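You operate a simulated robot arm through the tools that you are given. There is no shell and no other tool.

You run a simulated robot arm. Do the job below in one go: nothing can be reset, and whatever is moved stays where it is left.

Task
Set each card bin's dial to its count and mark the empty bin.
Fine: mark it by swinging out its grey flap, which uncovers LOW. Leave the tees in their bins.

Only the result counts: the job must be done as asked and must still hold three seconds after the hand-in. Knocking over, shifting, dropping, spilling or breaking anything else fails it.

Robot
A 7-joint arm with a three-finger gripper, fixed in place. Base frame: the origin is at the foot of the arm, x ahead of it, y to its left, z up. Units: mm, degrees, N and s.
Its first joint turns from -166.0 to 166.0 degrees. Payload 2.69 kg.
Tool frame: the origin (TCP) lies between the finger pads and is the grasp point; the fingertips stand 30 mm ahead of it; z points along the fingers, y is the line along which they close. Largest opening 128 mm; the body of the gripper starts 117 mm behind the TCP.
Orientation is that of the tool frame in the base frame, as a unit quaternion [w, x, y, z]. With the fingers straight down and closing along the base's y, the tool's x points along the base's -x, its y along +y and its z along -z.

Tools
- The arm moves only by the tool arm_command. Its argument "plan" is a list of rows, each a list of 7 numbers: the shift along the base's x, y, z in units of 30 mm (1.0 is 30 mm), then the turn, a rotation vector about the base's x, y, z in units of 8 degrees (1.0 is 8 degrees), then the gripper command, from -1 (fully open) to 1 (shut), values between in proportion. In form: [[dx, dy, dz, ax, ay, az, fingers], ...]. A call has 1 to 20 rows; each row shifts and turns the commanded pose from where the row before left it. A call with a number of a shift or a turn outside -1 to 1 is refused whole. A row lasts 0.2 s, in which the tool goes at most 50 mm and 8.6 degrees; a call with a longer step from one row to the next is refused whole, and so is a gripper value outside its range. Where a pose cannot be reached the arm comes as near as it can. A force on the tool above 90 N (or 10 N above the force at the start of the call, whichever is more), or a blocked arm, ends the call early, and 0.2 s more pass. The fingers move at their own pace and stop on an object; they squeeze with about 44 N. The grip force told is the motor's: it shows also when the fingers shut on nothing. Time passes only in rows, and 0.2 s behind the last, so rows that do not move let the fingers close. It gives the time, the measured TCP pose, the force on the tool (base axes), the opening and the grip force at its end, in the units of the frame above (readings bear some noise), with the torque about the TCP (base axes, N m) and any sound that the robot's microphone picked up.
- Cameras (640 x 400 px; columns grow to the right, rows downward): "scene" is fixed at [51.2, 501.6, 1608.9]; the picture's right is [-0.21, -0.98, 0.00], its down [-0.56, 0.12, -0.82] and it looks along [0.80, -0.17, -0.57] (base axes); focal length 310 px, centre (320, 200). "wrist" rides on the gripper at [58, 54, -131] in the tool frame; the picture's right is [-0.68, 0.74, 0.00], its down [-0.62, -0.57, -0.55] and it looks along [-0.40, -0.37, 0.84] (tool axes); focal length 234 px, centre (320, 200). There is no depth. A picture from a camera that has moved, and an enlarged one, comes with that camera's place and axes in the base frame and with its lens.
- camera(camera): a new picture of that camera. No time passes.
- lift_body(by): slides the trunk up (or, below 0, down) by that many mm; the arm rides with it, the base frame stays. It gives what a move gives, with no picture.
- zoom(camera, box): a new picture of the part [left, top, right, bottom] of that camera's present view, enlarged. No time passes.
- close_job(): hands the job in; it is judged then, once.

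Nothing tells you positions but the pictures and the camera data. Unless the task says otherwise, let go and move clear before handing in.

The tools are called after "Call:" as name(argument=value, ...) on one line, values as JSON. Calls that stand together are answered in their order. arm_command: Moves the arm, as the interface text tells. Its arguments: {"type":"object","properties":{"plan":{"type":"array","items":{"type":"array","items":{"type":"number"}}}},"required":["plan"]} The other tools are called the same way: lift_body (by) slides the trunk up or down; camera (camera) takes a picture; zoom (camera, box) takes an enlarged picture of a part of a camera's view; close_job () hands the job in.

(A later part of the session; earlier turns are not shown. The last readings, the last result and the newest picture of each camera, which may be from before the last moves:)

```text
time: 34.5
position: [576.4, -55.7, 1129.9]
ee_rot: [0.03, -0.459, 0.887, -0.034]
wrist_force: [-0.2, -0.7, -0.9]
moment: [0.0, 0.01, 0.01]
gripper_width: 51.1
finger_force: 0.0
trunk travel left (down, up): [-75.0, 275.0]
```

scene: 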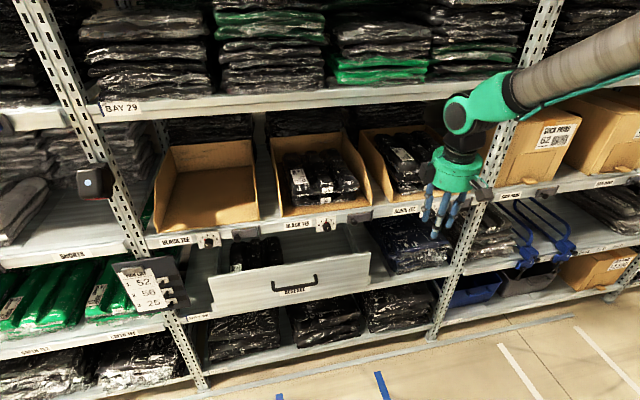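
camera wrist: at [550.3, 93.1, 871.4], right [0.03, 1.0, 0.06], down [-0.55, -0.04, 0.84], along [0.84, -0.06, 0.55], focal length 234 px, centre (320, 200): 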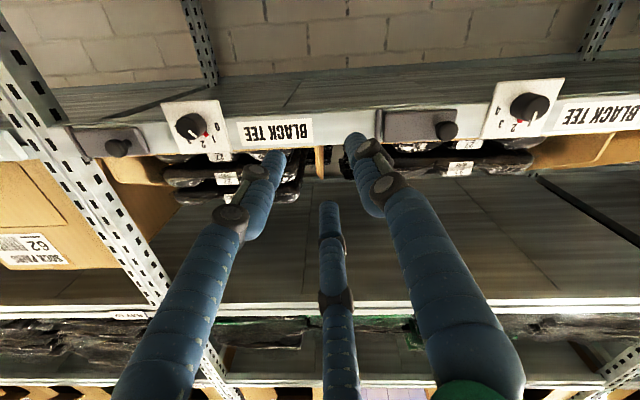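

Call:
arm_command(plan=[[0, 0, 0, 0, -1, 0, 0.2], [0, 0, 0, 0, -1, 0, 0.2], [0, 0, 0, 0, -1, 0, 0.2], [0, 0, 0, 0, -1, 0, 0.2], [0, 0, 0, 0, -1, 0, 0.2], [0, 0, 0, 0, -1, 0, 0.2], [0, 0, 0, 0, -1, 0, 0.2], [0, 0, 0, 0, -1, 0, 0.2], [0, 0, 0, 0, -1, 0, 0.2], [0, 0, 0, 0, -1, 0, 0.2], [0, 0, 0, 0, -1, 0, 0.2], [0, 0, 0, 0, 0, 0, 0.2]])

Call:
camera(camera="scene")

```text
time: 37.1
position: [588.4, -70.1, 1151.1]
ee_rot: [0.52, -0.374, 0.722, -0.262]
wrist_force: [-0.1, -0.5, -1.2]
moment: [-0.03, 0.01, -0.01]
gripper_width: 51.1
finger_force: 0.1
out of reach, approached as far as the arm can: row 8, 9, 10, 11
trunk travel left (down, up): [-75.0, 275.0]
```

```text
taken
```

scene: 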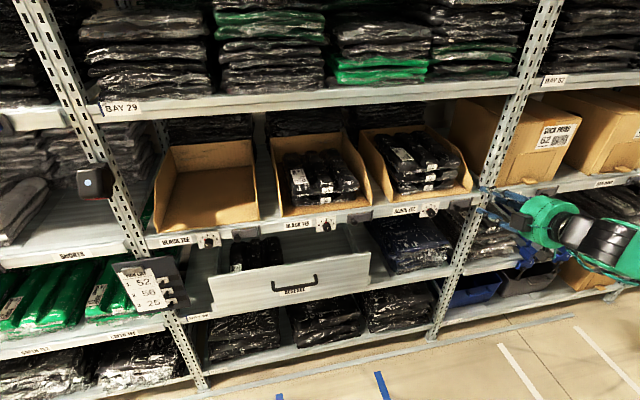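

The pitch stopped about 19° short of horizontal with the arm folded this close in. Reaching further out should help, so I'll extend in front of the shelf, lower, and finish pitching.

Call:
arm_command(plan=[[0.7, 0.05, -0.7, 0, 0, 0, 0.2], [0.7, 0.05, -0.7, 0, 0, 0, 0.2], [0.7, 0.05, -0.7, 0, 0, 0, 0.2], [0.7, 0.05, -0.7, 0, 0, 0, 0.2], [0.7, 0.05, -0.7, 0, 0, 0, 0.2], [0, 0, 0, 0, 0, 0, 0.2]])

Call:
arm_command(plan=[[0, 0, 0, 0, -0.5, 0, 0.2], [0, 0, 0, 0, -0.5, 0, 0.2], [0, 0, 0, 0, -0.5, 0, 0.2], [0, 0, 0, 0, -0.5, 0, 0.2], [0, 0, 0, 0, 0, 0, 0.2]])

```text
time: 38.5
position: [588.2, -70.7, 1148.9]
ee_rot: [0.519, -0.375, 0.723, -0.261]
wrist_force: [0.0, -0.3, -1.0]
moment: [-0.02, -0.01, 0.01]
gripper_width: 51.3
finger_force: 0.0
out of reach, approached as far as the arm can: row 1, 2, 3, 4, 5
trunk travel left (down, up): [-75.0, 275.0]
```

```text
time: 39.7
position: [589.3, -69.4, 1149.6]
ee_rot: [0.519, -0.375, 0.722, -0.261]
wrist_force: [0.1, -0.1, 0.0]
moment: [-0.02, -0.03, -0.01]
gripper_width: 51.2
finger_force: 0.0
out of reach, approached as far as the arm can: row 1, 2, 3, 4
trunk travel left (down, up): [-75.0, 275.0]
```

It's stuck against the limit, so I'll ease the pitch back, extend, then pitch again.

Call:
arm_command(plan=[[0, 0, 0, 0, 1, 0, 0.2], [0, 0, 0, 0, 1, 0, 0.2], [0.5, 0.05, 0, 0, 0.5, 0, 0.2], [0.9, 0.05, 0, 0, 0, 0, 0.2], [0.9, 0.05, 0, 0, 0, 0, 0.2], [0.9, 0.05, 0, 0, 0, 0, 0.2], [0.9, 0.05, -0.5, 0, 0, 0, 0.2], [0.5, 0, -0.5, 0, 0, 0, 0.2], [0, 0, -0.5, 0, 0, 0, 0.2], [0, 0, 0, 0, 0, 0, 0.2]])

Call:
camera(camera="scene")

```text
time: 41.9
position: [726.6, -64.6, 1103.4]
ee_rot: [0.386, -0.414, 0.802, -0.192]
wrist_force: [-0.4, 0.1, -0.7]
moment: [0.01, -0.02, 0.01]
gripper_width: 51.2
finger_force: 0.1
trunk travel left (down, up): [-75.0, 275.0]
```

```text
taken
```

scene: 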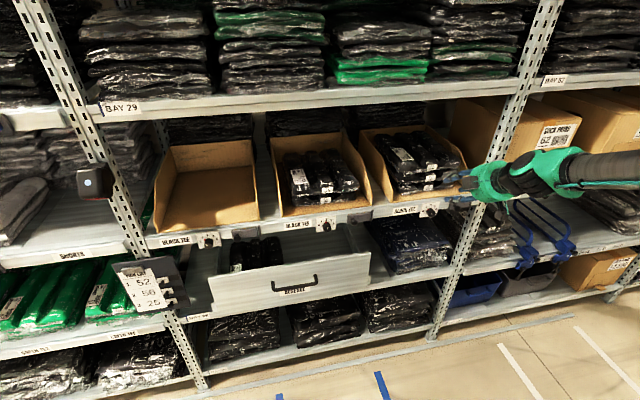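

There's more room now, so I'll pitch up here.

Call:
arm_command(plan=[[0, 0, 0, 0, -0.8, 0, 0.2], [0, 0, 0, 0, -0.8, 0, 0.2], [0, 0, 0, 0, -0.8, 0, 0.2], [0, 0, 0, 0, -0.8, 0, 0.2], [0, 0, 0, 0, -0.8, 0, 0.2], [0, 0, 0, 0, -0.6, 0, 0.2], [0, 0, 0, 0, 0, 0, 0.2]])

```text
time: 43.5
position: [722.3, -69.5, 1128.6]
ee_rot: [0.486, -0.393, 0.746, -0.23]
wrist_force: [-0.5, 0.1, 0.4]
moment: [0.01, -0.02, 0.0]
gripper_width: 51.2
finger_force: 0.1
out of reach, approached as far as the arm can: row 2, 3, 4, 5, 6
trunk travel left (down, up): [-75.0, 275.0]
```

I now understand the limit: the wrist bend behaves differently on each side of the arm plane. For dial 3 the tool has to swing up from the left side instead, so I'll first fold down and square the tool.

Call:
arm_command(plan=[[-0.4, 0, 0, 0, 1, 0, 0.2], [-0.4, 0, 0, 0, 1, 0, 0.2], [-0.4, 0, 0, 0, 1, 0, 0.2], [-0.4, 0, 0, 0, 1, 0, 0.2], [-0.4, 0, 0, 0, 1, 0, 0.2], [-0.4, 0, 0, 0, 1, 0, 0.2], [0, 0, 0, 0, 1, 0, 0.2], [0, 0, 0, 0, 1, 0, 0.2], [0, 0, 0, 0, 0, -0.965, 0.2], [0, 0, 0, 0, 0, -0.965, 0.2], [0, 0, 0, 0, 0, -0.965, 0.2], [0, 0, 0, 0, 0, -0.965, 0.2], [0, 0, 0, 0, 0, -0.965, 0.2], [0, 0, 0, 0, 0, -0.965, 0.2], [0, 0, 0, 0, 0, -0.965, 0.2], [0, 0, 0, 0, 0, 0, 0.2]])

```text
time: 46.9
position: [650.1, -70.4, 1128.3]
ee_rot: [0.021, 0.0, 1.0, 0.005]
wrist_force: [-0.3, 0.0, -0.4]
moment: [-0.02, 0.03, -0.02]
gripper_width: 50.8
finger_force: 0.0
trunk travel left (down, up): [-75.0, 275.0]
```

The tool is squared and pointing down. Now I'll swing it up towards the left-forward heading.

Call:
arm_command(plan=[[0, 0, 0, 0.866, -0.5, 0, 0.2], [0, 0, 0, 0.866, -0.5, 0, 0.2], [0, 0, 0, 0.866, -0.5, 0, 0.2], [0, 0, 0, 0.866, -0.5, 0, 0.2], [0, 0, 0, 0.866, -0.5, 0, 0.2], [0, 0, 0, 0.866, -0.5, 0, 0.2], [0, 0, 0, 0.866, -0.5, 0, 0.2], [0, 0, 0, 0.866, -0.5, 0, 0.2], [0, 0, 0, 0.866, -0.5, 0, 0.2], [0, 0, 0, 0.866, -0.5, 0, 0.2], [0, 0, 0, 0.866, -0.5, 0, 0.2], [0, 0, 0, 0, 0, 0, 0.2]])

Call:
camera(camera="scene")

```text
time: 49.5
position: [651.0, -71.1, 1128.9]
ee_rot: [0.363, 0.01, 0.708, 0.605]
wrist_force: [0.0, -0.7, -0.7]
moment: [0.04, -0.03, 0.04]
gripper_width: 51.1
finger_force: 0.2
trunk travel left (down, up): [-75.0, 275.0]
```

```text
taken
```

scene: 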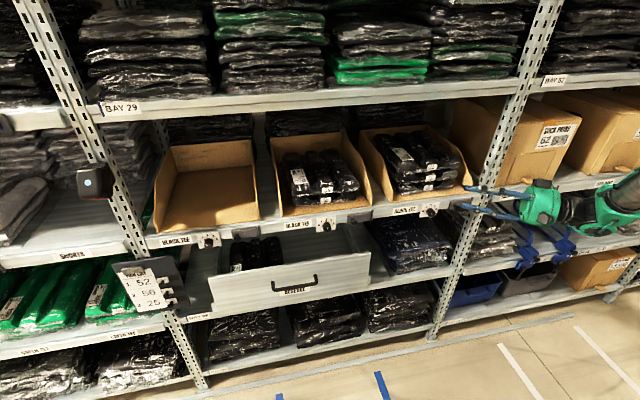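

That worked without limits. Now I'll yaw back towards the shelf.

Call:
arm_command(plan=[[0, 0, 0, 0, 0, -1, 0.2], [0, 0, 0, 0, 0, -1, 0.2], [0, 0, 0, 0, 0, -1, 0.2], [0, 0, 0, 0, 0, -1, 0.2], [0, 0, 0, 0, 0, -1, 0.2], [0, 0, 0, 0, 0, -0.9, 0.2], [0, 0, 0, 0, 0, 0, 0.2]])

```text
time: 51.1
position: [650.6, -69.8, 1129.7]
ee_rot: [0.575, 0.294, 0.645, 0.408]
wrist_force: [-0.8, 0.0, 0.0]
moment: [0.03, 0.01, -0.01]
gripper_width: 51.0
finger_force: 0.1
trunk travel left (down, up): [-75.0, 275.0]
```

Heading is now 11°. I'll roll the tool to about 120° and come down towards the dial height.

Call:
arm_command(plan=[[0, 0, -0.6, 0.982, 0.188, 0, 0.2], [0, 0, -0.6, 0.982, 0.188, 0, 0.2], [0, 0, -0.6, 0.982, 0.188, 0, 0.2], [0, 0, -0.6, 0.982, 0.188, 0, 0.2], [0, 0, -0.6, 0.982, 0.188, 0, 0.2], [0, 0, -0.6, 0.982, 0.188, 0, 0.2], [0, 0, -0.6, 0.982, 0.188, 0, 0.2], [0, 0, -0.6, 0.49, 0.094, 0, 0.2], [0, 0, 0, 0, 0, 0, 0.2]])

Call:
camera(camera="wrist")

Call:
camera(camera="scene")

```text
time: 53.1
position: [651.0, -70.1, 984.3]
ee_rot: [0.292, 0.575, 0.412, 0.643]
wrist_force: [0.7, -0.1, 0.3]
moment: [-0.01, 0.01, -0.01]
gripper_width: 51.0
finger_force: 0.0
trunk travel left (down, up): [-75.0, 275.0]
```

```text
taken
camera wrist: at [517.5, -71.9, 1060.4], right [0.18, -0.94, 0.3], down [-0.49, -0.35, -0.8], along [0.85, 0.0, -0.52], focal length 234 px, centre (320, 200)
```

wrist: 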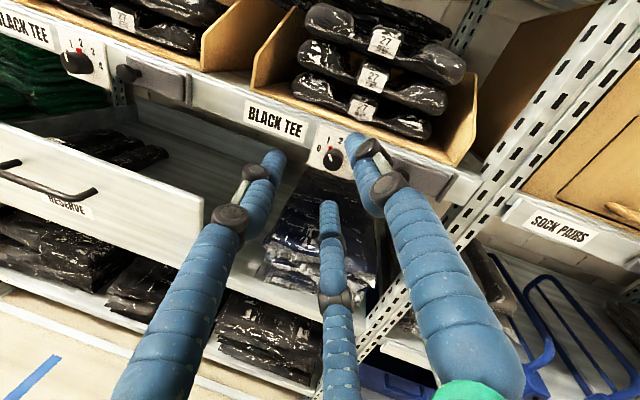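

```text
taken
```

scene: 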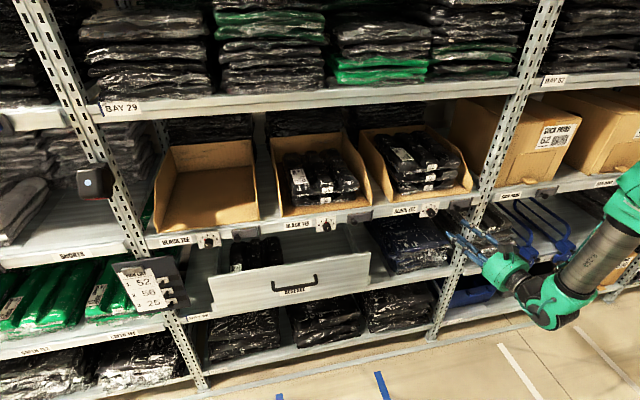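

That's a good view: bin 3 clearly holds 3 tees. I'll locate dial 3 precisely.

Call:
zoom(camera="wrist", box=[280, 110, 400, 185])

Call:
zoom(camera="wrist", box=[240, 0, 480, 150])

Call:
zoom(camera="wrist", box=[0, 0, 240, 150])

```text
5.33 times, centred on (340, 148) of wrist
camera zoom: at [517.5, -71.9, 1060.4], right [0.18, -0.94, 0.3], down [-0.49, -0.35, -0.8], along [0.85, 0.0, -0.52], focal length 1249 px, centre (213, 480)
```

zoom: 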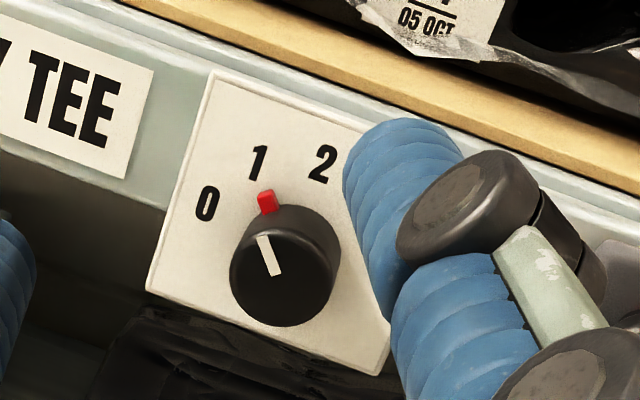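

```text
2.67 times, centred on (360, 75) of wrist
camera zoom: at [517.5, -71.9, 1060.4], right [0.18, -0.94, 0.3], down [-0.49, -0.35, -0.8], along [0.85, 0.0, -0.52], focal length 624 px, centre (213, 533)
```

zoom: 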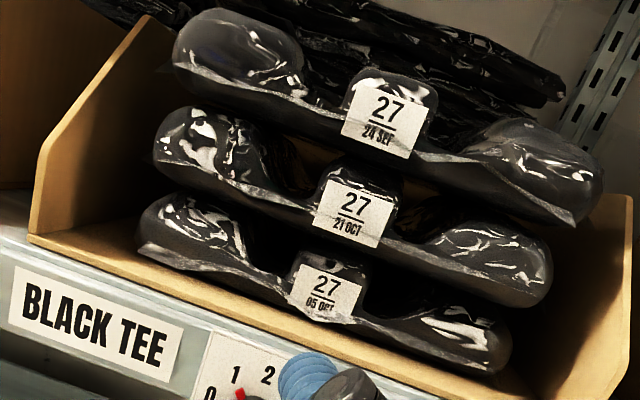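

```text
2.67 times, centred on (120, 75) of wrist
camera zoom: at [517.5, -71.9, 1060.4], right [0.18, -0.94, 0.3], down [-0.49, -0.35, -0.8], along [0.85, 0.0, -0.52], focal length 624 px, centre (853, 533)
```

zoom: 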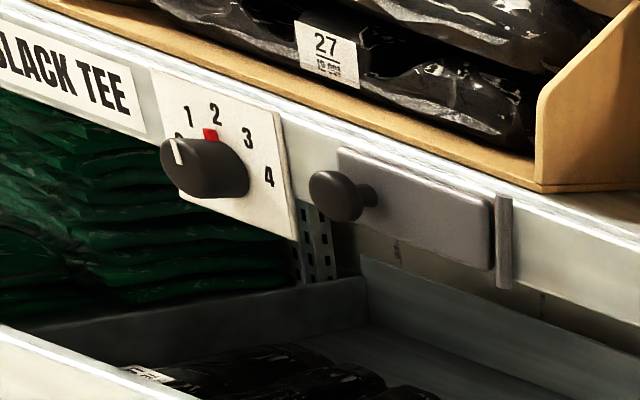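

Dial 3's knob is at about (y -69, z 941), and it reads 1. I'll move in front of it and reduce the heading further.

Call:
arm_command(plan=[[0.594, 0, -0.29, 0, 0, 0, 0.2], [0.594, 0, -0.29, 0, 0, 0, 0.2], [0.594, 0, -0.29, 0, 0, 0, 0.2], [0.594, 0, -0.29, 0, 0, 0, 0.2], [0.594, 0, -0.29, 0, 0, 0, 0.2], [0, 0, 0, 0, 0, -0.4, 0.2], [0, 0, 0, 0, 0, -0.4, 0.2], [0, 0, 0, 0, 0, 0, 0.2]])

Call:
zoom(camera="wrist", box=[240, 80, 400, 180])

```text
time: 54.9
position: [739.5, -70.8, 941.9]
ee_rot: [0.328, 0.597, 0.378, 0.626]
wrist_force: [0.3, -1.0, -0.3]
moment: [-0.02, 0.03, -0.01]
gripper_width: 51.1
finger_force: 0.0
trunk travel left (down, up): [-75.0, 275.0]
```

```text
4.00 times, centred on (320, 130) of wrist
camera zoom: at [607.3, -56.5, 1017.4], right [0.08, -0.95, 0.3], down [-0.53, -0.3, -0.8], along [0.85, -0.1, -0.52], focal length 937 px, centre (320, 480)
```

zoom: 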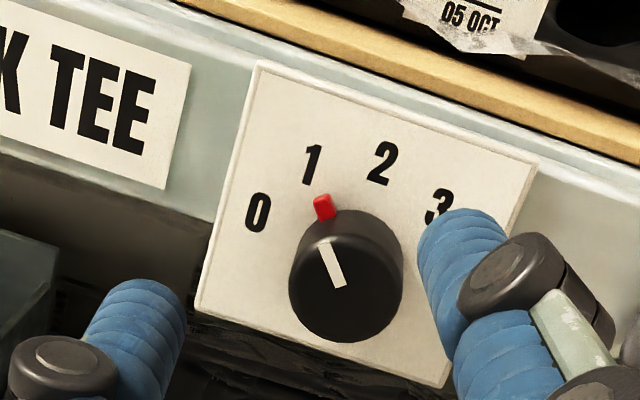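

Heading is under 5° with no limit reported. I'll trim the last few degrees and go in to the knob.

Call:
arm_command(plan=[[0, 0.02, -0.02, 0, 0, -0.3, 0.2], [0, 0.02, -0.02, 0, 0, -0.25, 0.2], [0.3, 0, 0, 0, 0, 0, 0.2], [0.6, 0, 0, 0, 0, 0, 0.2], [0.6, 0, 0, 0, 0, 0, 0.2], [0.3, 0, 0, 0, 0, 0, 0.2], [0.0, 0, 0, 0, 0, 0, 0.2]])

Call:
zoom(camera="wrist", box=[240, 80, 400, 220])

Call:
zoom(camera="scene", box=[400, 190, 464, 230])

```text
time: 56.5
position: [793.8, -69.0, 939.5]
ee_rot: [0.328, 0.596, 0.38, 0.626]
wrist_force: [0.4, 0.9, 0.3]
moment: [-0.01, 0.0, 0.0]
gripper_width: 51.2
finger_force: 0.0
out of reach, approached as far as the arm can: row 2
trunk travel left (down, up): [-75.0, 275.0]
```

```text
2.86 times, centred on (320, 150) of wrist
camera zoom: at [661.1, -55.9, 1016.4], right [0.08, -0.95, 0.3], down [-0.53, -0.3, -0.8], along [0.85, -0.09, -0.52], focal length 669 px, centre (320, 343)
```

zoom: 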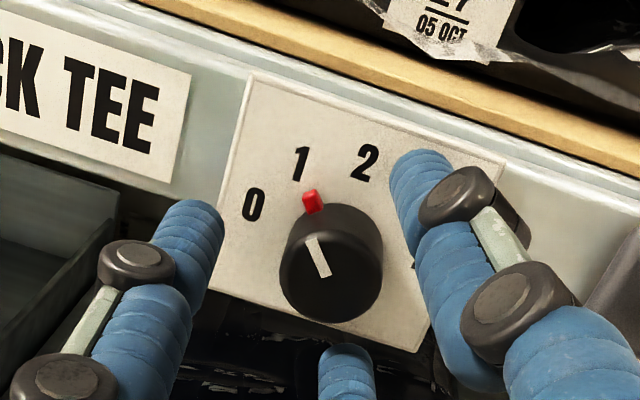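

```text
10.00 times, centred on (432, 210) of scene
camera zoom: at [51.2, 501.6, 1608.9], right [-0.21, -0.98, 0.0], down [-0.56, 0.12, -0.82], along [0.8, -0.17, -0.57], focal length 3097 px, centre (-800, 100)
```

zoom: 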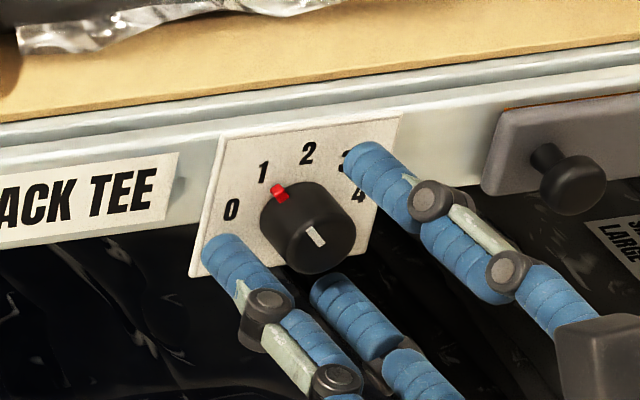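

The fingers straddle the knob clear of the nub. I'll make the last small advance, correct for the heading, and close.

Call:
arm_command(plan=[[0.2, -0.06, 0.03, 0, 0, 0, 0.2], [0, 0, 0, 0, 0, 0, 0.5], [0, 0, 0, 0, 0, 0, 0.6], [0, 0, 0, 0, 0, 0, 0.8], [0, 0, 0, 0, 0, 0, 1]])

Call:
zoom(camera="wrist", box=[240, 80, 400, 220])

```text
time: 57.7
position: [799.1, -71.8, 940.6]
ee_rot: [0.328, 0.598, 0.379, 0.626]
wrist_force: [0.4, -11.5, -11.1]
moment: [0.0, 0.31, -0.38]
gripper_width: 26.8
finger_force: 45.1
trunk travel left (down, up): [-75.0, 275.0]
```

```text
2.86 times, centred on (320, 150) of wrist
camera zoom: at [667.2, -58.1, 1016.4], right [0.08, -0.95, 0.3], down [-0.53, -0.29, -0.8], along [0.85, -0.1, -0.53], focal length 669 px, centre (320, 343)
```

zoom: 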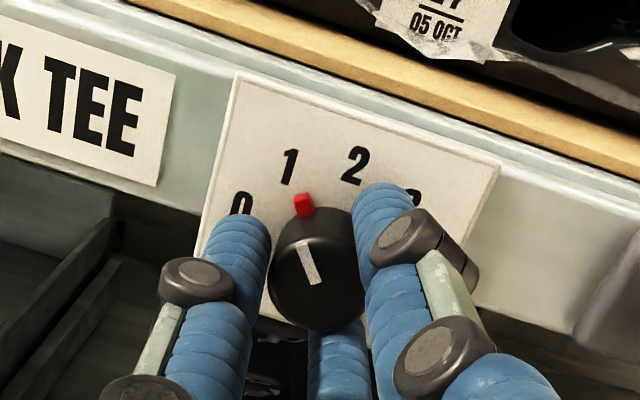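

The grip is good at 27 mm. I'll turn the dial +78° about the tool axis, from 1 to 3.

Call:
arm_command(plan=[[0, 0, 0, 0.4, 0.033, 0, 1], [0, 0, 0, 0.797, 0.065, 0, 1], [0, 0, 0, 0.797, 0.065, 0, 1], [0, 0, 0, 0.797, 0.065, 0, 1], [0, 0, 0, 0.797, 0.065, 0, 1], [0, 0, 0, 0.797, 0.065, 0, 1], [0, 0, 0, 0.797, 0.065, 0, 1], [0, 0, 0, 0.797, 0.065, 0, 1], [0, 0, 0, 0.797, 0.065, 0, 1], [0, 0, 0, 0.797, 0.065, 0, 1], [0, 0, 0, 0.797, 0.065, 0, 1], [0, 0, 0, 0.797, 0.065, 0, 1], [0, 0, 0, 0.56, 0.045, 0, 1], [0, 0, 0, 0, 0, 0, 1]])

Call:
zoom(camera="wrist", box=[240, 80, 400, 220])

Call:
zoom(camera="scene", box=[400, 190, 464, 230])

```text
time: 60.7
position: [800.5, -72.0, 940.4]
ee_rot: [-0.139, 0.702, -0.083, 0.693]
wrist_force: [0.0, -29.3, -15.7]
moment: [-0.03, 0.35, -1.34]
gripper_width: 26.7
finger_force: 45.1
trunk travel left (down, up): [-75.0, 275.0]
```

```text
2.86 times, centred on (320, 150) of wrist
camera zoom: at [675.4, -151.3, 979.0], right [0.04, -0.49, -0.87], down [-0.61, 0.68, -0.41], along [0.79, 0.54, -0.27], focal length 669 px, centre (320, 343)
```

zoom: 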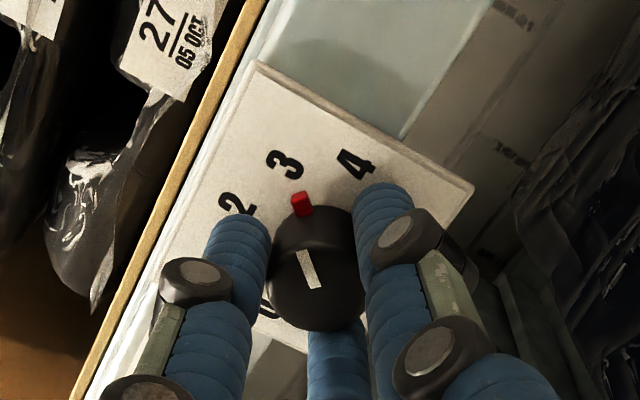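

```text
10.00 times, centred on (432, 210) of scene
camera zoom: at [51.2, 501.6, 1608.9], right [-0.21, -0.98, 0.0], down [-0.56, 0.12, -0.82], along [0.8, -0.17, -0.57], focal length 3097 px, centre (-800, 100)
```

zoom: 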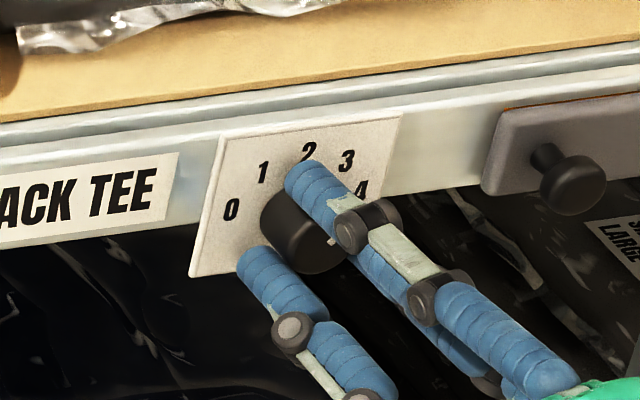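

The nub now sits relative to 3 as it did relative to 1. I'll release, back off and verify.

Call:
arm_command(plan=[[0, 0, 0, 0, 0, 0, 0.2], [0, 0, 0, 0, 0, 0, 0.2], [0, 0, 0, 0, 0, 0, 0.2], [-0.5, -0.03, 0, 0, 0, 0, 0.2], [-0.8, -0.06, 0, 0, 0, 0, 0.2], [-0.9, -0.07, 0, 0, 0, 0, 0.2], [-0.9, -0.07, 0, 0, 0, 0, 0.2], [0, 0, 0, 0, 0, 0, 0.2]])

Call:
camera(camera="wrist")

Call:
zoom(camera="wrist", box=[240, 80, 400, 180])

Call:
zoom(camera="scene", box=[400, 190, 464, 230])

```text
time: 62.5
position: [707.7, -76.7, 942.1]
ee_rot: [-0.138, 0.701, -0.082, 0.694]
wrist_force: [0.7, 0.8, -0.1]
moment: [0.01, 0.05, -0.01]
gripper_width: 51.2
finger_force: 0.0
trunk travel left (down, up): [-75.0, 275.0]
```

```text
taken
camera wrist: at [582.8, -156.5, 981.3], right [0.04, -0.49, -0.87], down [-0.6, 0.68, -0.41], along [0.8, 0.54, -0.27], focal length 234 px, centre (320, 200)
```

wrist: 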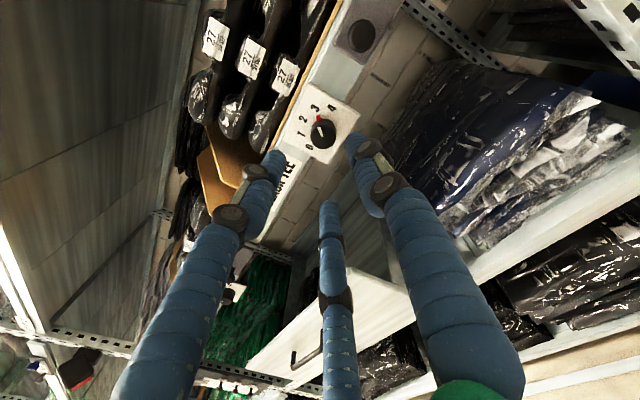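

```text
4.00 times, centred on (320, 130) of wrist
camera zoom: at [582.8, -156.5, 981.3], right [0.04, -0.49, -0.87], down [-0.6, 0.68, -0.41], along [0.8, 0.54, -0.27], focal length 937 px, centre (320, 480)
```

zoom: 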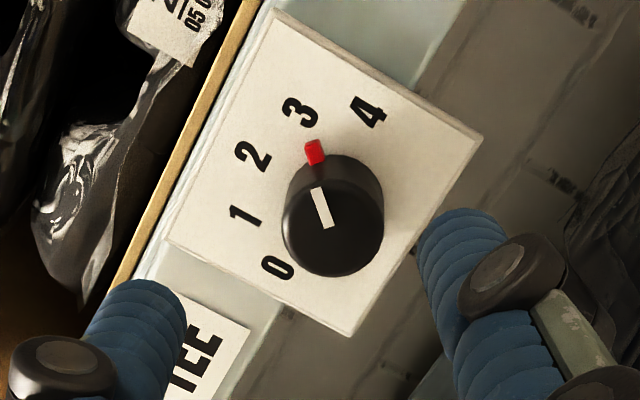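

```text
10.00 times, centred on (432, 210) of scene
camera zoom: at [51.2, 501.6, 1608.9], right [-0.21, -0.98, 0.0], down [-0.56, 0.12, -0.82], along [0.8, -0.17, -0.57], focal length 3097 px, centre (-800, 100)
```

zoom: 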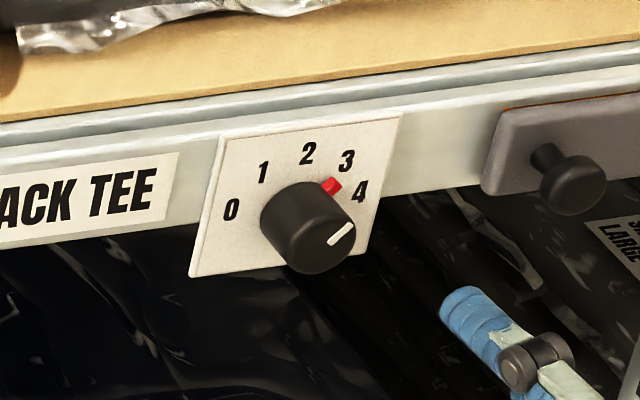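

Dial 3 reads 3. Next is dial 1, on the far left at y≈691, so I'll reverse the wrist swing: retreat, raise and roll back first.

Call:
arm_command(plan=[[-0.4, 0, 0, 0, 0, 0, 0.2], [-0.4, 0, 0.2, -0.99, -0.08, 0, 0.2], [-0.4, 0, 0.35, -0.99, -0.08, 0, 0.2], [-0.4, 0, 0.38, -0.99, -0.08, 0, 0.2], [-0.35, 0, 0.38, -0.99, -0.08, 0, 0.2], [0, 0, 0.38, -0.99, -0.08, 0, 0.2], [0, 0, 0.38, -0.99, -0.08, 0, 0.2], [0, 0, 0.38, -0.99, -0.08, 0, 0.2], [0, 0, 0.38, -0.99, -0.08, 0, 0.2], [0, 0, 0.38, -0.99, -0.08, 0, 0.2], [0, 0, 0.38, -0.99, -0.08, 0, 0.2], [0, 0, 0.38, -0.99, -0.08, 0, 0.2], [0, 0, 0.38, -0.99, -0.08, 0, 0.2], [0, 0, 0.38, -0.99, -0.08, 0, 0.2], [0, 0, 0.38, -0.99, -0.08, 0, 0.2], [0, 0, 0.38, -0.99, -0.08, 0, 0.2], [0, 0, 0.38, -0.99, -0.08, 0, 0.2], [0, 0, 0, -0.99, -0.08, 0, 0.2], [0, 0, 0, 0, 0, 0, 0.2]])

Call:
arm_command(plan=[[0, 0, 0, 0, 0, 0.95, 0.2], [0, 0, 0, 0, 0, 0.95, 0.2], [0, 0, 0, 0, 0, 0.95, 0.2], [0, 0, 0, 0, 0, 0.95, 0.2], [0, 0, 0, 0, 0, 0.95, 0.2], [0, 0, 0, 0, 0, 0.95, 0.2], [0, 0, 0, 0, 0, 0.95, 0.2], [0, 0, 0, 0, 0, 0, 0.2]])

```text
time: 66.5
position: [647.7, -78.2, 1117.9]
ee_rot: [0.587, 0.346, 0.618, 0.393]
wrist_force: [0.3, -0.3, 0.1]
moment: [-0.02, 0.0, 0.01]
gripper_width: 51.1
finger_force: 0.0
trunk travel left (down, up): [-75.0, 275.0]
```

```text
time: 68.3
position: [649.4, -77.2, 1116.7]
ee_rot: [0.348, 0.032, 0.707, 0.615]
wrist_force: [0.0, 0.0, 0.1]
moment: [0.04, 0.02, 0.01]
gripper_width: 51.2
finger_force: 0.0
trunk travel left (down, up): [-75.0, 275.0]
```

Call:
arm_command(plan=[[0, 0, 0, -0.847, 0.531, 0, 0.2], [0, 0, 0, -0.847, 0.531, 0, 0.2], [0, 0, 0, -0.847, 0.531, 0, 0.2], [0, 0, 0, -0.847, 0.531, 0, 0.2], [0, 0, 0, -0.847, 0.531, 0, 0.2], [0, 0, 0, -0.847, 0.531, 0, 0.2], [0, 0, 0, -0.847, 0.531, 0, 0.2], [0, 0, 0, -0.847, 0.531, 0, 0.2], [0, 0, 0, -0.847, 0.531, 0, 0.2], [0, 0, 0, -0.847, 0.531, 0, 0.2], [0, 0, 0, -0.847, 0.531, 0, 0.2], [0, 0, 0, -0.21, 0.13, 0, 0.2], [0, 0, 0, 0, 0, 0, 0.2]])

Call:
arm_command(plan=[[0, 1, 0, 0, 0, 0, 0.2], [0, 1, 0, 0, 0, 0, 0.2], [0, 1, 0, 0, 0, 0, 0.2], [0, 1, 0, 0, 0, 0, 0.2], [0, 1, 0, 0, 0, 0, 0.2], [0, 1, 0, 0, 0, 0, 0.2], [0, 1, 0, 0, 0, 0, 0.2], [0, 1, 0, 0, 0, 0, 0.2], [0, 1, 0, 0, 0, 0, 0.2], [0, 1, 0, 0, 0, 0, 0.2], [0, 1, 0, 0, 0, 0, 0.2], [0, 1, 0, 0, 0, 0, 0.2], [0, 1, 0, 0, 0, 0, 0.2], [0, 1, 0, 0, 0, 0, 0.2], [0, 1, 0, 0, 0, 0, 0.2], [0, 1, 0, 0, 0, 0, 0.2], [0, 0, 0, 0, 0, 0, 0.2]])

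Call:
camera(camera="wrist")

Call:
camera(camera="scene")

```text
time: 71.1
position: [648.2, -77.5, 1117.5]
ee_rot: [0.0, 0.045, 0.999, -0.002]
wrist_force: [0.4, 0.3, -0.9]
moment: [-0.03, 0.03, 0.02]
gripper_width: 51.1
finger_force: 0.2
trunk travel left (down, up): [-75.0, 275.0]
```

```text
time: 74.7
position: [649.2, 403.3, 1115.6]
ee_rot: [0.0, 0.045, 0.999, -0.002]
wrist_force: [-0.1, 0.2, -1.0]
moment: [-0.05, 0.01, 0.01]
gripper_width: 51.2
finger_force: 0.1
trunk travel left (down, up): [-75.0, 275.0]
```

```text
taken
camera wrist: at [595.2, 462.3, 1245.5], right [0.74, 0.67, 0.0], down [0.56, -0.62, 0.55], along [0.37, -0.41, -0.83], focal length 234 px, centre (320, 200)
```

wrist: 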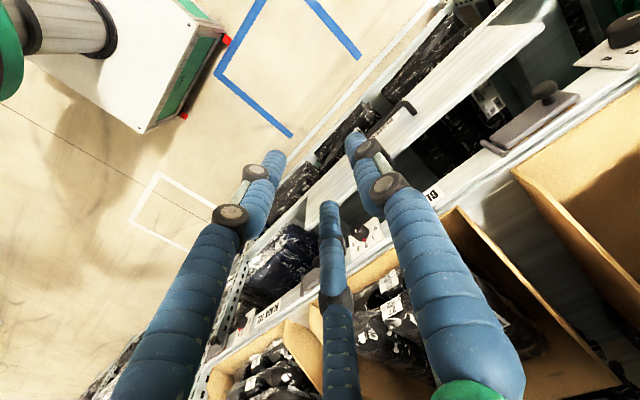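

```text
taken
```

scene: 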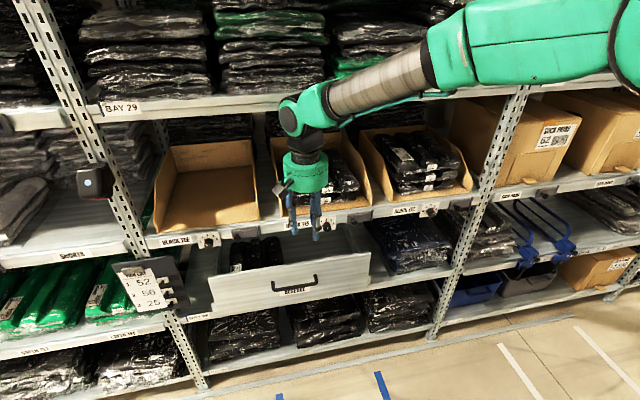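

The tool is down at y≈403. I'll add a small yaw so the roll lands near -19°, then pitch forward as at the start.

Call:
arm_command(plan=[[-0.4, 0, 0, 0, 0, 1, 0.2], [-0.4, 0, 0, 0, 0, 1, 0.2], [-0.4, 0, 0, 0, 0, 1, 0.2], [-0.4, 0, 0, 0, -1, 0, 0.2], [-0.4, 0, 0, 0, -1, 0, 0.2], [-0.4, 0, 0, 0, -1, 0, 0.2], [0, 0, 0, 0, -1, 0, 0.2], [0, 0, 0, 0, -1, 0, 0.2], [0, 0, 0, 0, -1, 0, 0.2], [0, 0, 0, 0, -1, 0, 0.2], [0, 0, 0, 0, -1, 0, 0.2], [0, 0, 0, 0, -1, 0, 0.2], [0, 0, 0, 0, -1, 0, 0.2], [0, 0, 0, 0, -1, 0, 0.2], [0, 0, 0, 0, -0.25, 0, 0.2], [0, 0, 0, 0, 0, 0, 0.2]])

```text
time: 78.1
position: [577.1, 401.7, 1117.6]
ee_rot: [0.698, -0.115, 0.697, -0.117]
wrist_force: [-0.5, -0.1, -0.6]
moment: [0.01, -0.02, -0.02]
gripper_width: 51.1
finger_force: 0.0
trunk travel left (down, up): [-75.0, 275.0]
```

The pitch went cleanly. I'll move left and down for a view of dial 1, its flap, and the nearby pick-list board I must not touch.

Call:
arm_command(plan=[[0.1, 0.8, -0.483, 0, 0, 0, 0.2], [0.1, 0.8, -0.483, 0, 0, 0, 0.2], [0.1, 0.8, -0.483, 0, 0, 0, 0.2], [0.1, 0.8, -0.483, 0, 0, 0, 0.2], [0.1, 0.8, -0.483, 0, 0, 0, 0.2], [0.1, 0.8, -0.483, 0, 0, 0, 0.2], [0.1, 0.8, -0.483, 0, 0, 0, 0.2], [0.1, 0.8, -0.483, 0, 0, 0, 0.2], [0.1, 0.8, -0.483, 0, 0, 0, 0.2], [0, 0, 0, 0, 0, 0, 0.2]])

Call:
camera(camera="wrist")

Call:
camera(camera="scene")

```text
time: 80.3
position: [605.0, 619.2, 985.5]
ee_rot: [0.697, -0.115, 0.697, -0.119]
wrist_force: [0.7, -0.2, -0.3]
moment: [0.02, -0.05, -0.04]
gripper_width: 51.0
finger_force: 0.0
trunk travel left (down, up): [-75.0, 275.0]
```

```text
taken
camera wrist: at [473.4, 652.1, 913.3], right [0.0, 0.92, 0.4], down [-0.55, -0.33, 0.77], along [0.83, -0.22, 0.5], focal length 234 px, centre (320, 200)
```

wrist: 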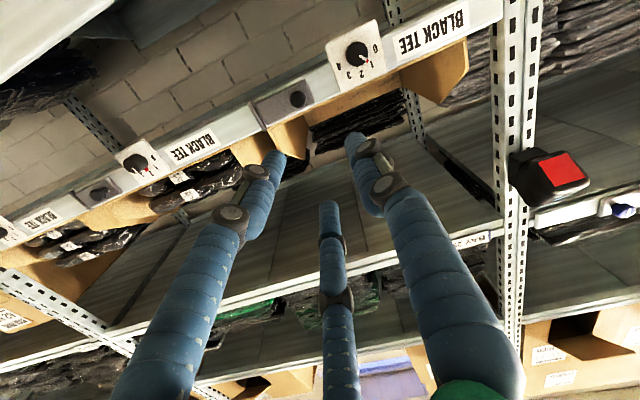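

```text
taken
```

scene: 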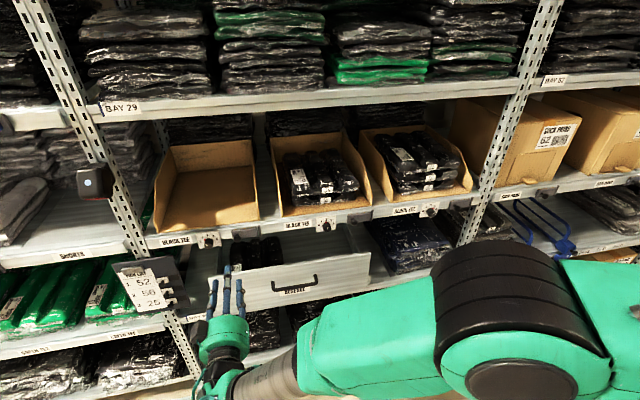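

Call:
zoom(camera="wrist", box=[236, 10, 396, 130])

Call:
zoom(camera="wrist", box=[310, 20, 400, 90])

Call:
zoom(camera="scene", box=[100, 220, 260, 330])

```text
3.33 times, centred on (316, 70) of wrist
camera zoom: at [473.4, 652.1, 913.3], right [0.0, 0.92, 0.4], down [-0.55, -0.33, 0.77], along [0.83, -0.22, 0.5], focal length 781 px, centre (333, 633)
```

zoom: 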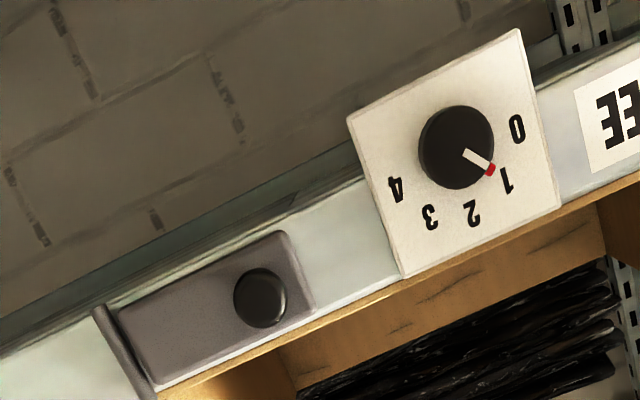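

```text
5.71 times, centred on (355, 55) of wrist
camera zoom: at [473.4, 652.1, 913.3], right [0.0, 0.92, 0.4], down [-0.55, -0.33, 0.77], along [0.83, -0.22, 0.5], focal length 1338 px, centre (120, 1029)
```

zoom: 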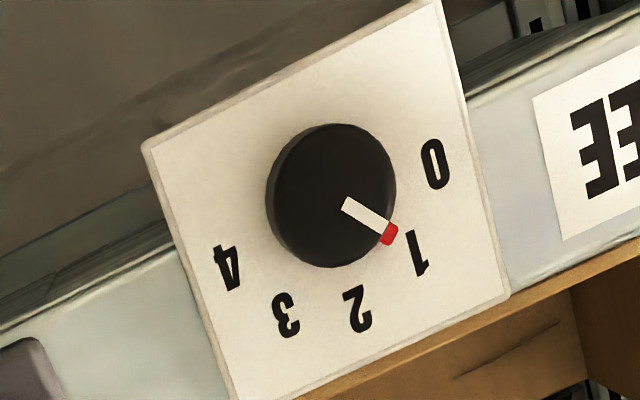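

```text
3.64 times, centred on (180, 275) of scene
camera zoom: at [51.2, 501.6, 1608.9], right [-0.21, -0.98, 0.0], down [-0.56, 0.12, -0.82], along [0.8, -0.17, -0.57], focal length 1126 px, centre (829, -73)
```

zoom: 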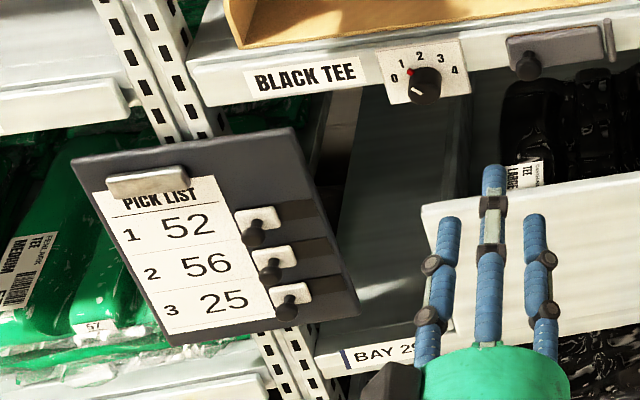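

Dial 1 reads 1 and must go to 0; its knob is at about (y 691, z 939). The flap is just to its right, with its hinge rod on the far right. I'll move in front of dial 1.

Call:
arm_command(plan=[[0.6, 0.48, -0.307, 0, 0, 0, 0.2], [0.6, 0.48, -0.307, 0, 0, 0, 0.2], [0.6, 0.48, -0.307, 0, 0, 0, 0.2], [0.6, 0.48, -0.307, 0, 0, 0, 0.2], [0.6, 0.48, -0.307, 0, 0, 0, 0.2], [0.6, 0, 0, 0, 0, 0, 0.2], [0.6, 0, 0, 0, 0, 0, 0.2], [0, 0, 0, 0, 0, 0, 0.2]])

Call:
zoom(camera="wrist", box=[200, 40, 440, 190])

Call:
zoom(camera="scene", box=[100, 200, 260, 300])

```text
time: 82.1
position: [731.5, 691.4, 939.6]
ee_rot: [0.698, -0.116, 0.697, -0.118]
wrist_force: [0.5, -0.5, 0.4]
moment: [0.02, 0.0, 0.02]
gripper_width: 51.1
finger_force: 0.0
trunk travel left (down, up): [-75.0, 275.0]
```

```text
2.67 times, centred on (320, 115) of wrist
camera zoom: at [600.2, 723.6, 867.1], right [0.0, 0.92, 0.4], down [-0.55, -0.33, 0.77], along [0.83, -0.22, 0.5], focal length 624 px, centre (320, 427)
```

zoom: 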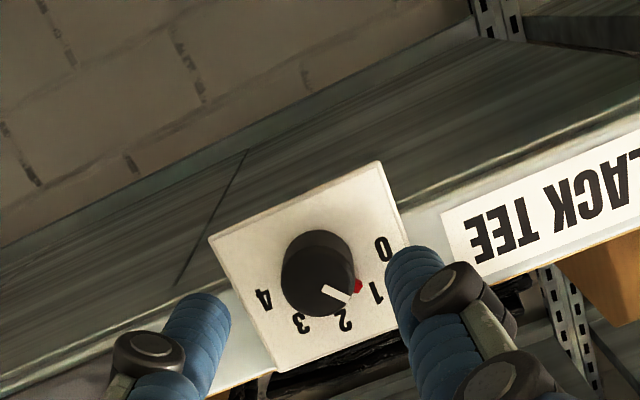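

```text
4.00 times, centred on (180, 250) of scene
camera zoom: at [51.2, 501.6, 1608.9], right [-0.21, -0.98, 0.0], down [-0.56, 0.12, -0.82], along [0.8, -0.17, -0.57], focal length 1239 px, centre (880, 0)
```

zoom: 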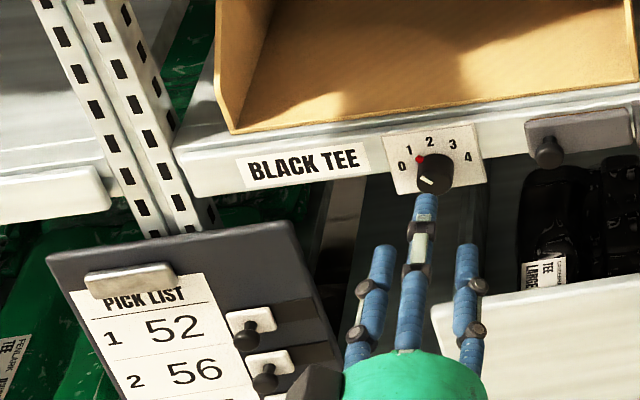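

Dial 1 is centred between the fingers. I'll advance and grip.

Call:
arm_command(plan=[[0.4, -0.02, 0, 0, 0, 0, 0.2], [0.7, -0.02, 0.01, 0, 0, 0, 0.2], [0.7, 0, 0, 0, 0, 0, 0.2], [0.4, 0, 0, 0, 0, 0, 0.2], [0.0, 0, 0, 0, 0, 0, 0.2]])

Call:
zoom(camera="wrist", box=[240, 80, 400, 220])

Call:
zoom(camera="scene", box=[180, 220, 244, 260])

```text
time: 83.3
position: [797.2, 689.8, 941.5]
ee_rot: [0.698, -0.115, 0.697, -0.117]
wrist_force: [0.6, 0.2, -0.3]
moment: [0.0, 0.01, 0.02]
gripper_width: 51.4
finger_force: 0.1
trunk travel left (down, up): [-75.0, 275.0]
```

```text
2.86 times, centred on (320, 150) of wrist
camera zoom: at [665.7, 722.1, 867.9], right [0.0, 0.92, 0.4], down [-0.55, -0.33, 0.77], along [0.83, -0.22, 0.5], focal length 669 px, centre (320, 343)
```

zoom: 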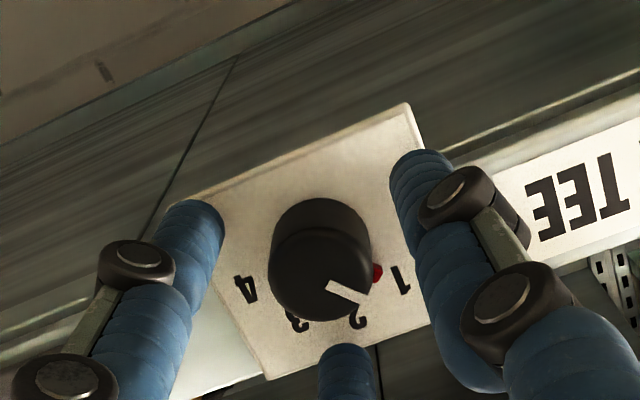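

```text
10.00 times, centred on (212, 240) of scene
camera zoom: at [51.2, 501.6, 1608.9], right [-0.21, -0.98, 0.0], down [-0.56, 0.12, -0.82], along [0.8, -0.17, -0.57], focal length 3097 px, centre (1400, -200)
```

zoom: 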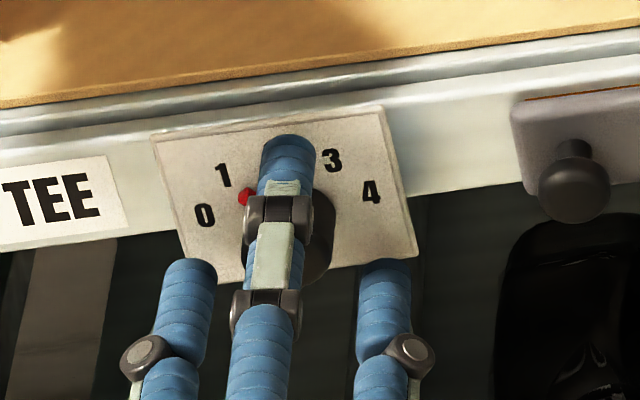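

Well centred. I'll close on the knob.

Call:
arm_command(plan=[[0.09, 0, -0.02, 0, 0, 0, 0.2], [0, 0, 0, 0, 0, 0, 0.5], [0, 0, 0, 0, 0, 0, 0.6], [0, 0, 0, 0, 0, 0, 0.8], [0, 0, 0, 0, 0, 0, 1]])

```text
time: 84.5
position: [798.6, 690.7, 939.3]
ee_rot: [0.698, -0.115, 0.697, -0.118]
wrist_force: [3.2, 4.6, 0.4]
moment: [-0.03, 0.03, 0.24]
gripper_width: 26.1
finger_force: 44.8
trunk travel left (down, up): [-75.0, 275.0]
```

Gripped with low side load. I'll turn it -39.5° to 0.

Call:
arm_command(plan=[[0, 0, 0, -0.4, 0, 0, 1], [0, 0, 0, -0.8, 0, 0, 1], [0, 0, 0, -0.8, 0, 0, 1], [0, 0, 0, -0.8, 0, 0, 1], [0, 0, 0, -0.8, 0, 0, 1], [0, 0, 0, -0.8, 0, 0, 1], [0, 0, 0, -0.54, 0, 0, 1], [0, 0, 0, 0, 0, 0, 1]])

Call:
zoom(camera="wrist", box=[240, 80, 400, 220])

```text
time: 86.3
position: [799.3, 689.9, 939.8]
ee_rot: [0.618, -0.345, 0.616, -0.346]
wrist_force: [7.8, 5.0, 1.5]
moment: [0.0, 0.13, 0.26]
gripper_width: 25.8
finger_force: 44.8
trunk travel left (down, up): [-75.0, 275.0]
```

```text
2.86 times, centred on (320, 150) of wrist
camera zoom: at [668.2, 668.7, 863.5], right [0.0, 0.96, -0.28], down [-0.55, 0.23, 0.8], along [0.84, 0.15, 0.53], focal length 669 px, centre (320, 343)
```

zoom: 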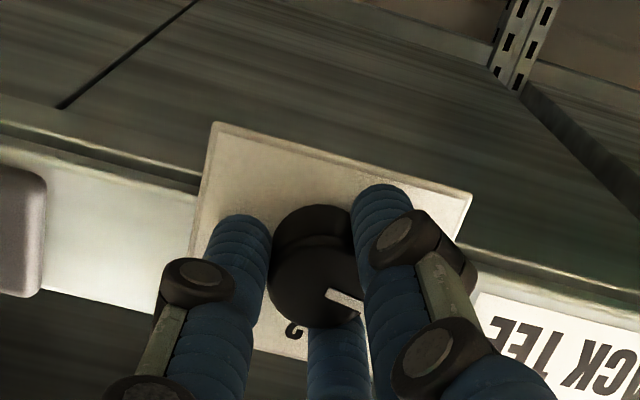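

Now I'll release and back off to verify.

Call:
arm_command(plan=[[0, 0, 0, 0, 0, 0, 0.2], [0, 0, 0, 0, 0, 0, 0.2], [0, 0, 0, 0, 0, 0, 0.2], [-0.5, 0, 0, 0, 0, 0, 0.2], [-0.8, 0, 0, 0, 0, 0, 0.2], [-0.9, 0, 0, 0, 0, 0, 0.2], [-0.9, 0, 0, 0, 0, 0, 0.2], [0, 0, 0, 0, 0, 0, 0.2]])

Call:
zoom(camera="wrist", box=[240, 60, 400, 180])

Call:
zoom(camera="scene", box=[180, 215, 276, 275])

Call:
camera(camera="wrist")

```text
time: 88.1
position: [705.1, 688.6, 940.8]
ee_rot: [0.618, -0.344, 0.616, -0.346]
wrist_force: [-1.2, 0.7, 0.3]
moment: [-0.02, 0.04, -0.01]
gripper_width: 51.3
finger_force: 0.1
trunk travel left (down, up): [-75.0, 275.0]
```

```text
3.33 times, centred on (320, 120) of wrist
camera zoom: at [574.9, 668.0, 864.3], right [0.0, 0.96, -0.27], down [-0.55, 0.23, 0.8], along [0.83, 0.15, 0.53], focal length 781 px, centre (320, 467)
```

zoom: 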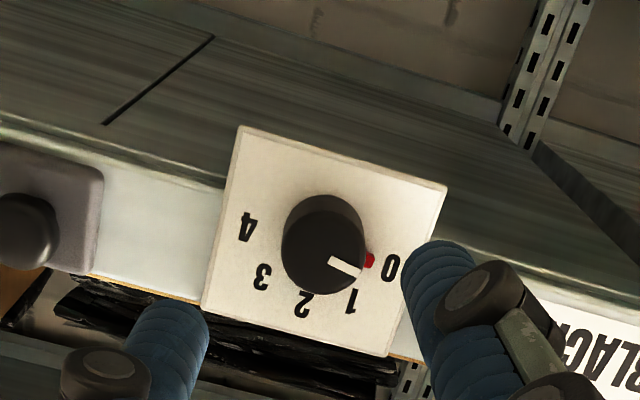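

```text
6.67 times, centred on (228, 245) of scene
camera zoom: at [51.2, 501.6, 1608.9], right [-0.21, -0.98, 0.0], down [-0.56, 0.12, -0.82], along [0.8, -0.17, -0.57], focal length 2064 px, centre (933, -100)
```

zoom: 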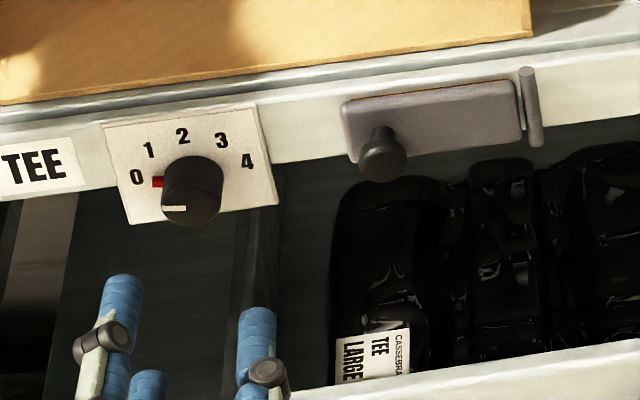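

```text
taken
camera wrist: at [574.9, 668.0, 864.3], right [0.0, 0.96, -0.27], down [-0.55, 0.23, 0.8], along [0.83, 0.15, 0.53], focal length 234 px, centre (320, 200)
```

wrist: 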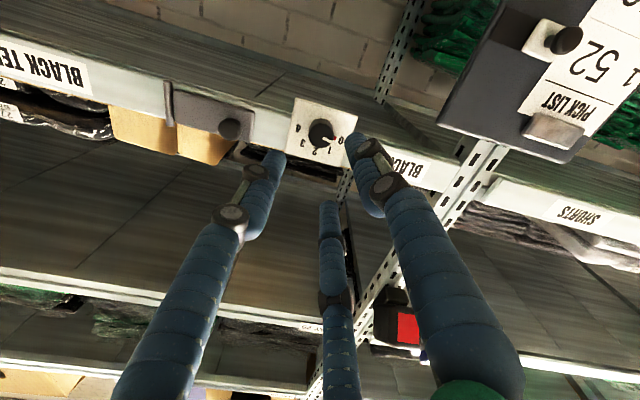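

Dial 1 reads 0, so all three dials are set. The flap's knob is at about (815, 601, 956), with its hinge rod at y≈532. I'll move there with roll about -90° so the fingers close top and bottom and the flap can pivot in the grip.

Call:
arm_command(plan=[[0, -0.73, 0.13, -0.99, 0, 0, 0.35], [0, -0.73, 0.13, -0.99, 0, 0, 0.35], [0, -0.73, 0.13, -0.99, 0, 0, 0.35], [0, -0.73, 0.13, -0.99, 0, 0, 0.35], [0, 0, 0, 0, 0, 0, 0.35]])

Call:
camera(camera="wrist")

Call:
zoom(camera="wrist", box=[220, 50, 420, 175])

Call:
zoom(camera="scene", box=[190, 215, 286, 275])

```text
time: 89.3
position: [706.6, 600.4, 955.4]
ee_rot: [-0.501, 0.5, -0.498, 0.502]
wrist_force: [0.0, -1.0, -0.5]
moment: [0.01, 0.03, 0.01]
gripper_width: 41.5
finger_force: 0.1
trunk travel left (down, up): [-75.0, 275.0]
```

```text
taken
camera wrist: at [575.0, 542.0, 901.6], right [0.0, 0.67, -0.74], down [-0.55, 0.62, 0.56], along [0.84, 0.41, 0.37], focal length 234 px, centre (320, 200)
```

wrist: 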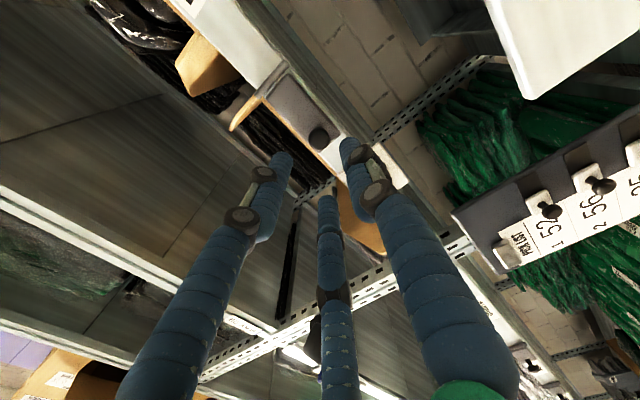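

```text
3.20 times, centred on (320, 112) of wrist
camera zoom: at [575.0, 542.0, 901.6], right [0.0, 0.67, -0.74], down [-0.55, 0.62, 0.56], along [0.84, 0.41, 0.37], focal length 749 px, centre (320, 480)
```

zoom: 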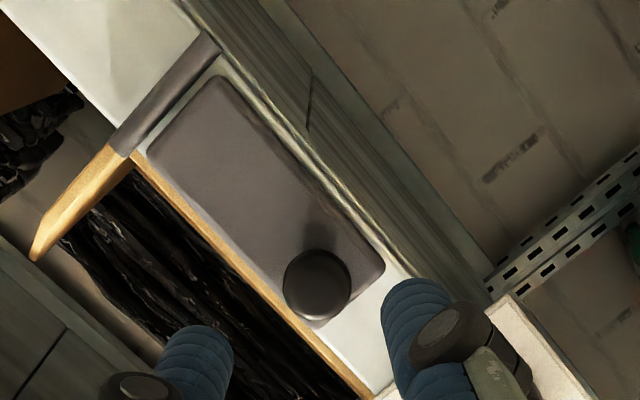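

```text
6.67 times, centred on (238, 245) of scene
camera zoom: at [51.2, 501.6, 1608.9], right [-0.21, -0.98, 0.0], down [-0.56, 0.12, -0.82], along [0.8, -0.17, -0.57], focal length 2064 px, centre (867, -100)
```

zoom: 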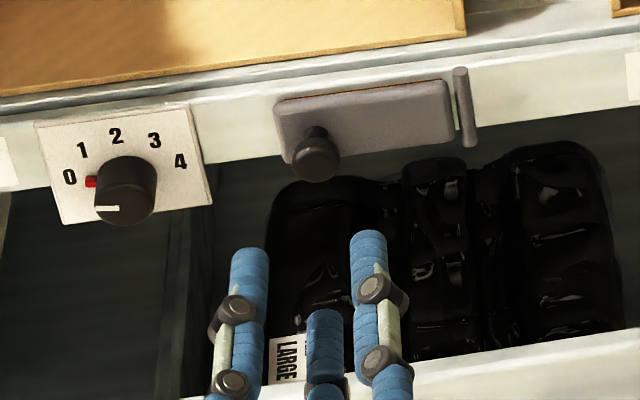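

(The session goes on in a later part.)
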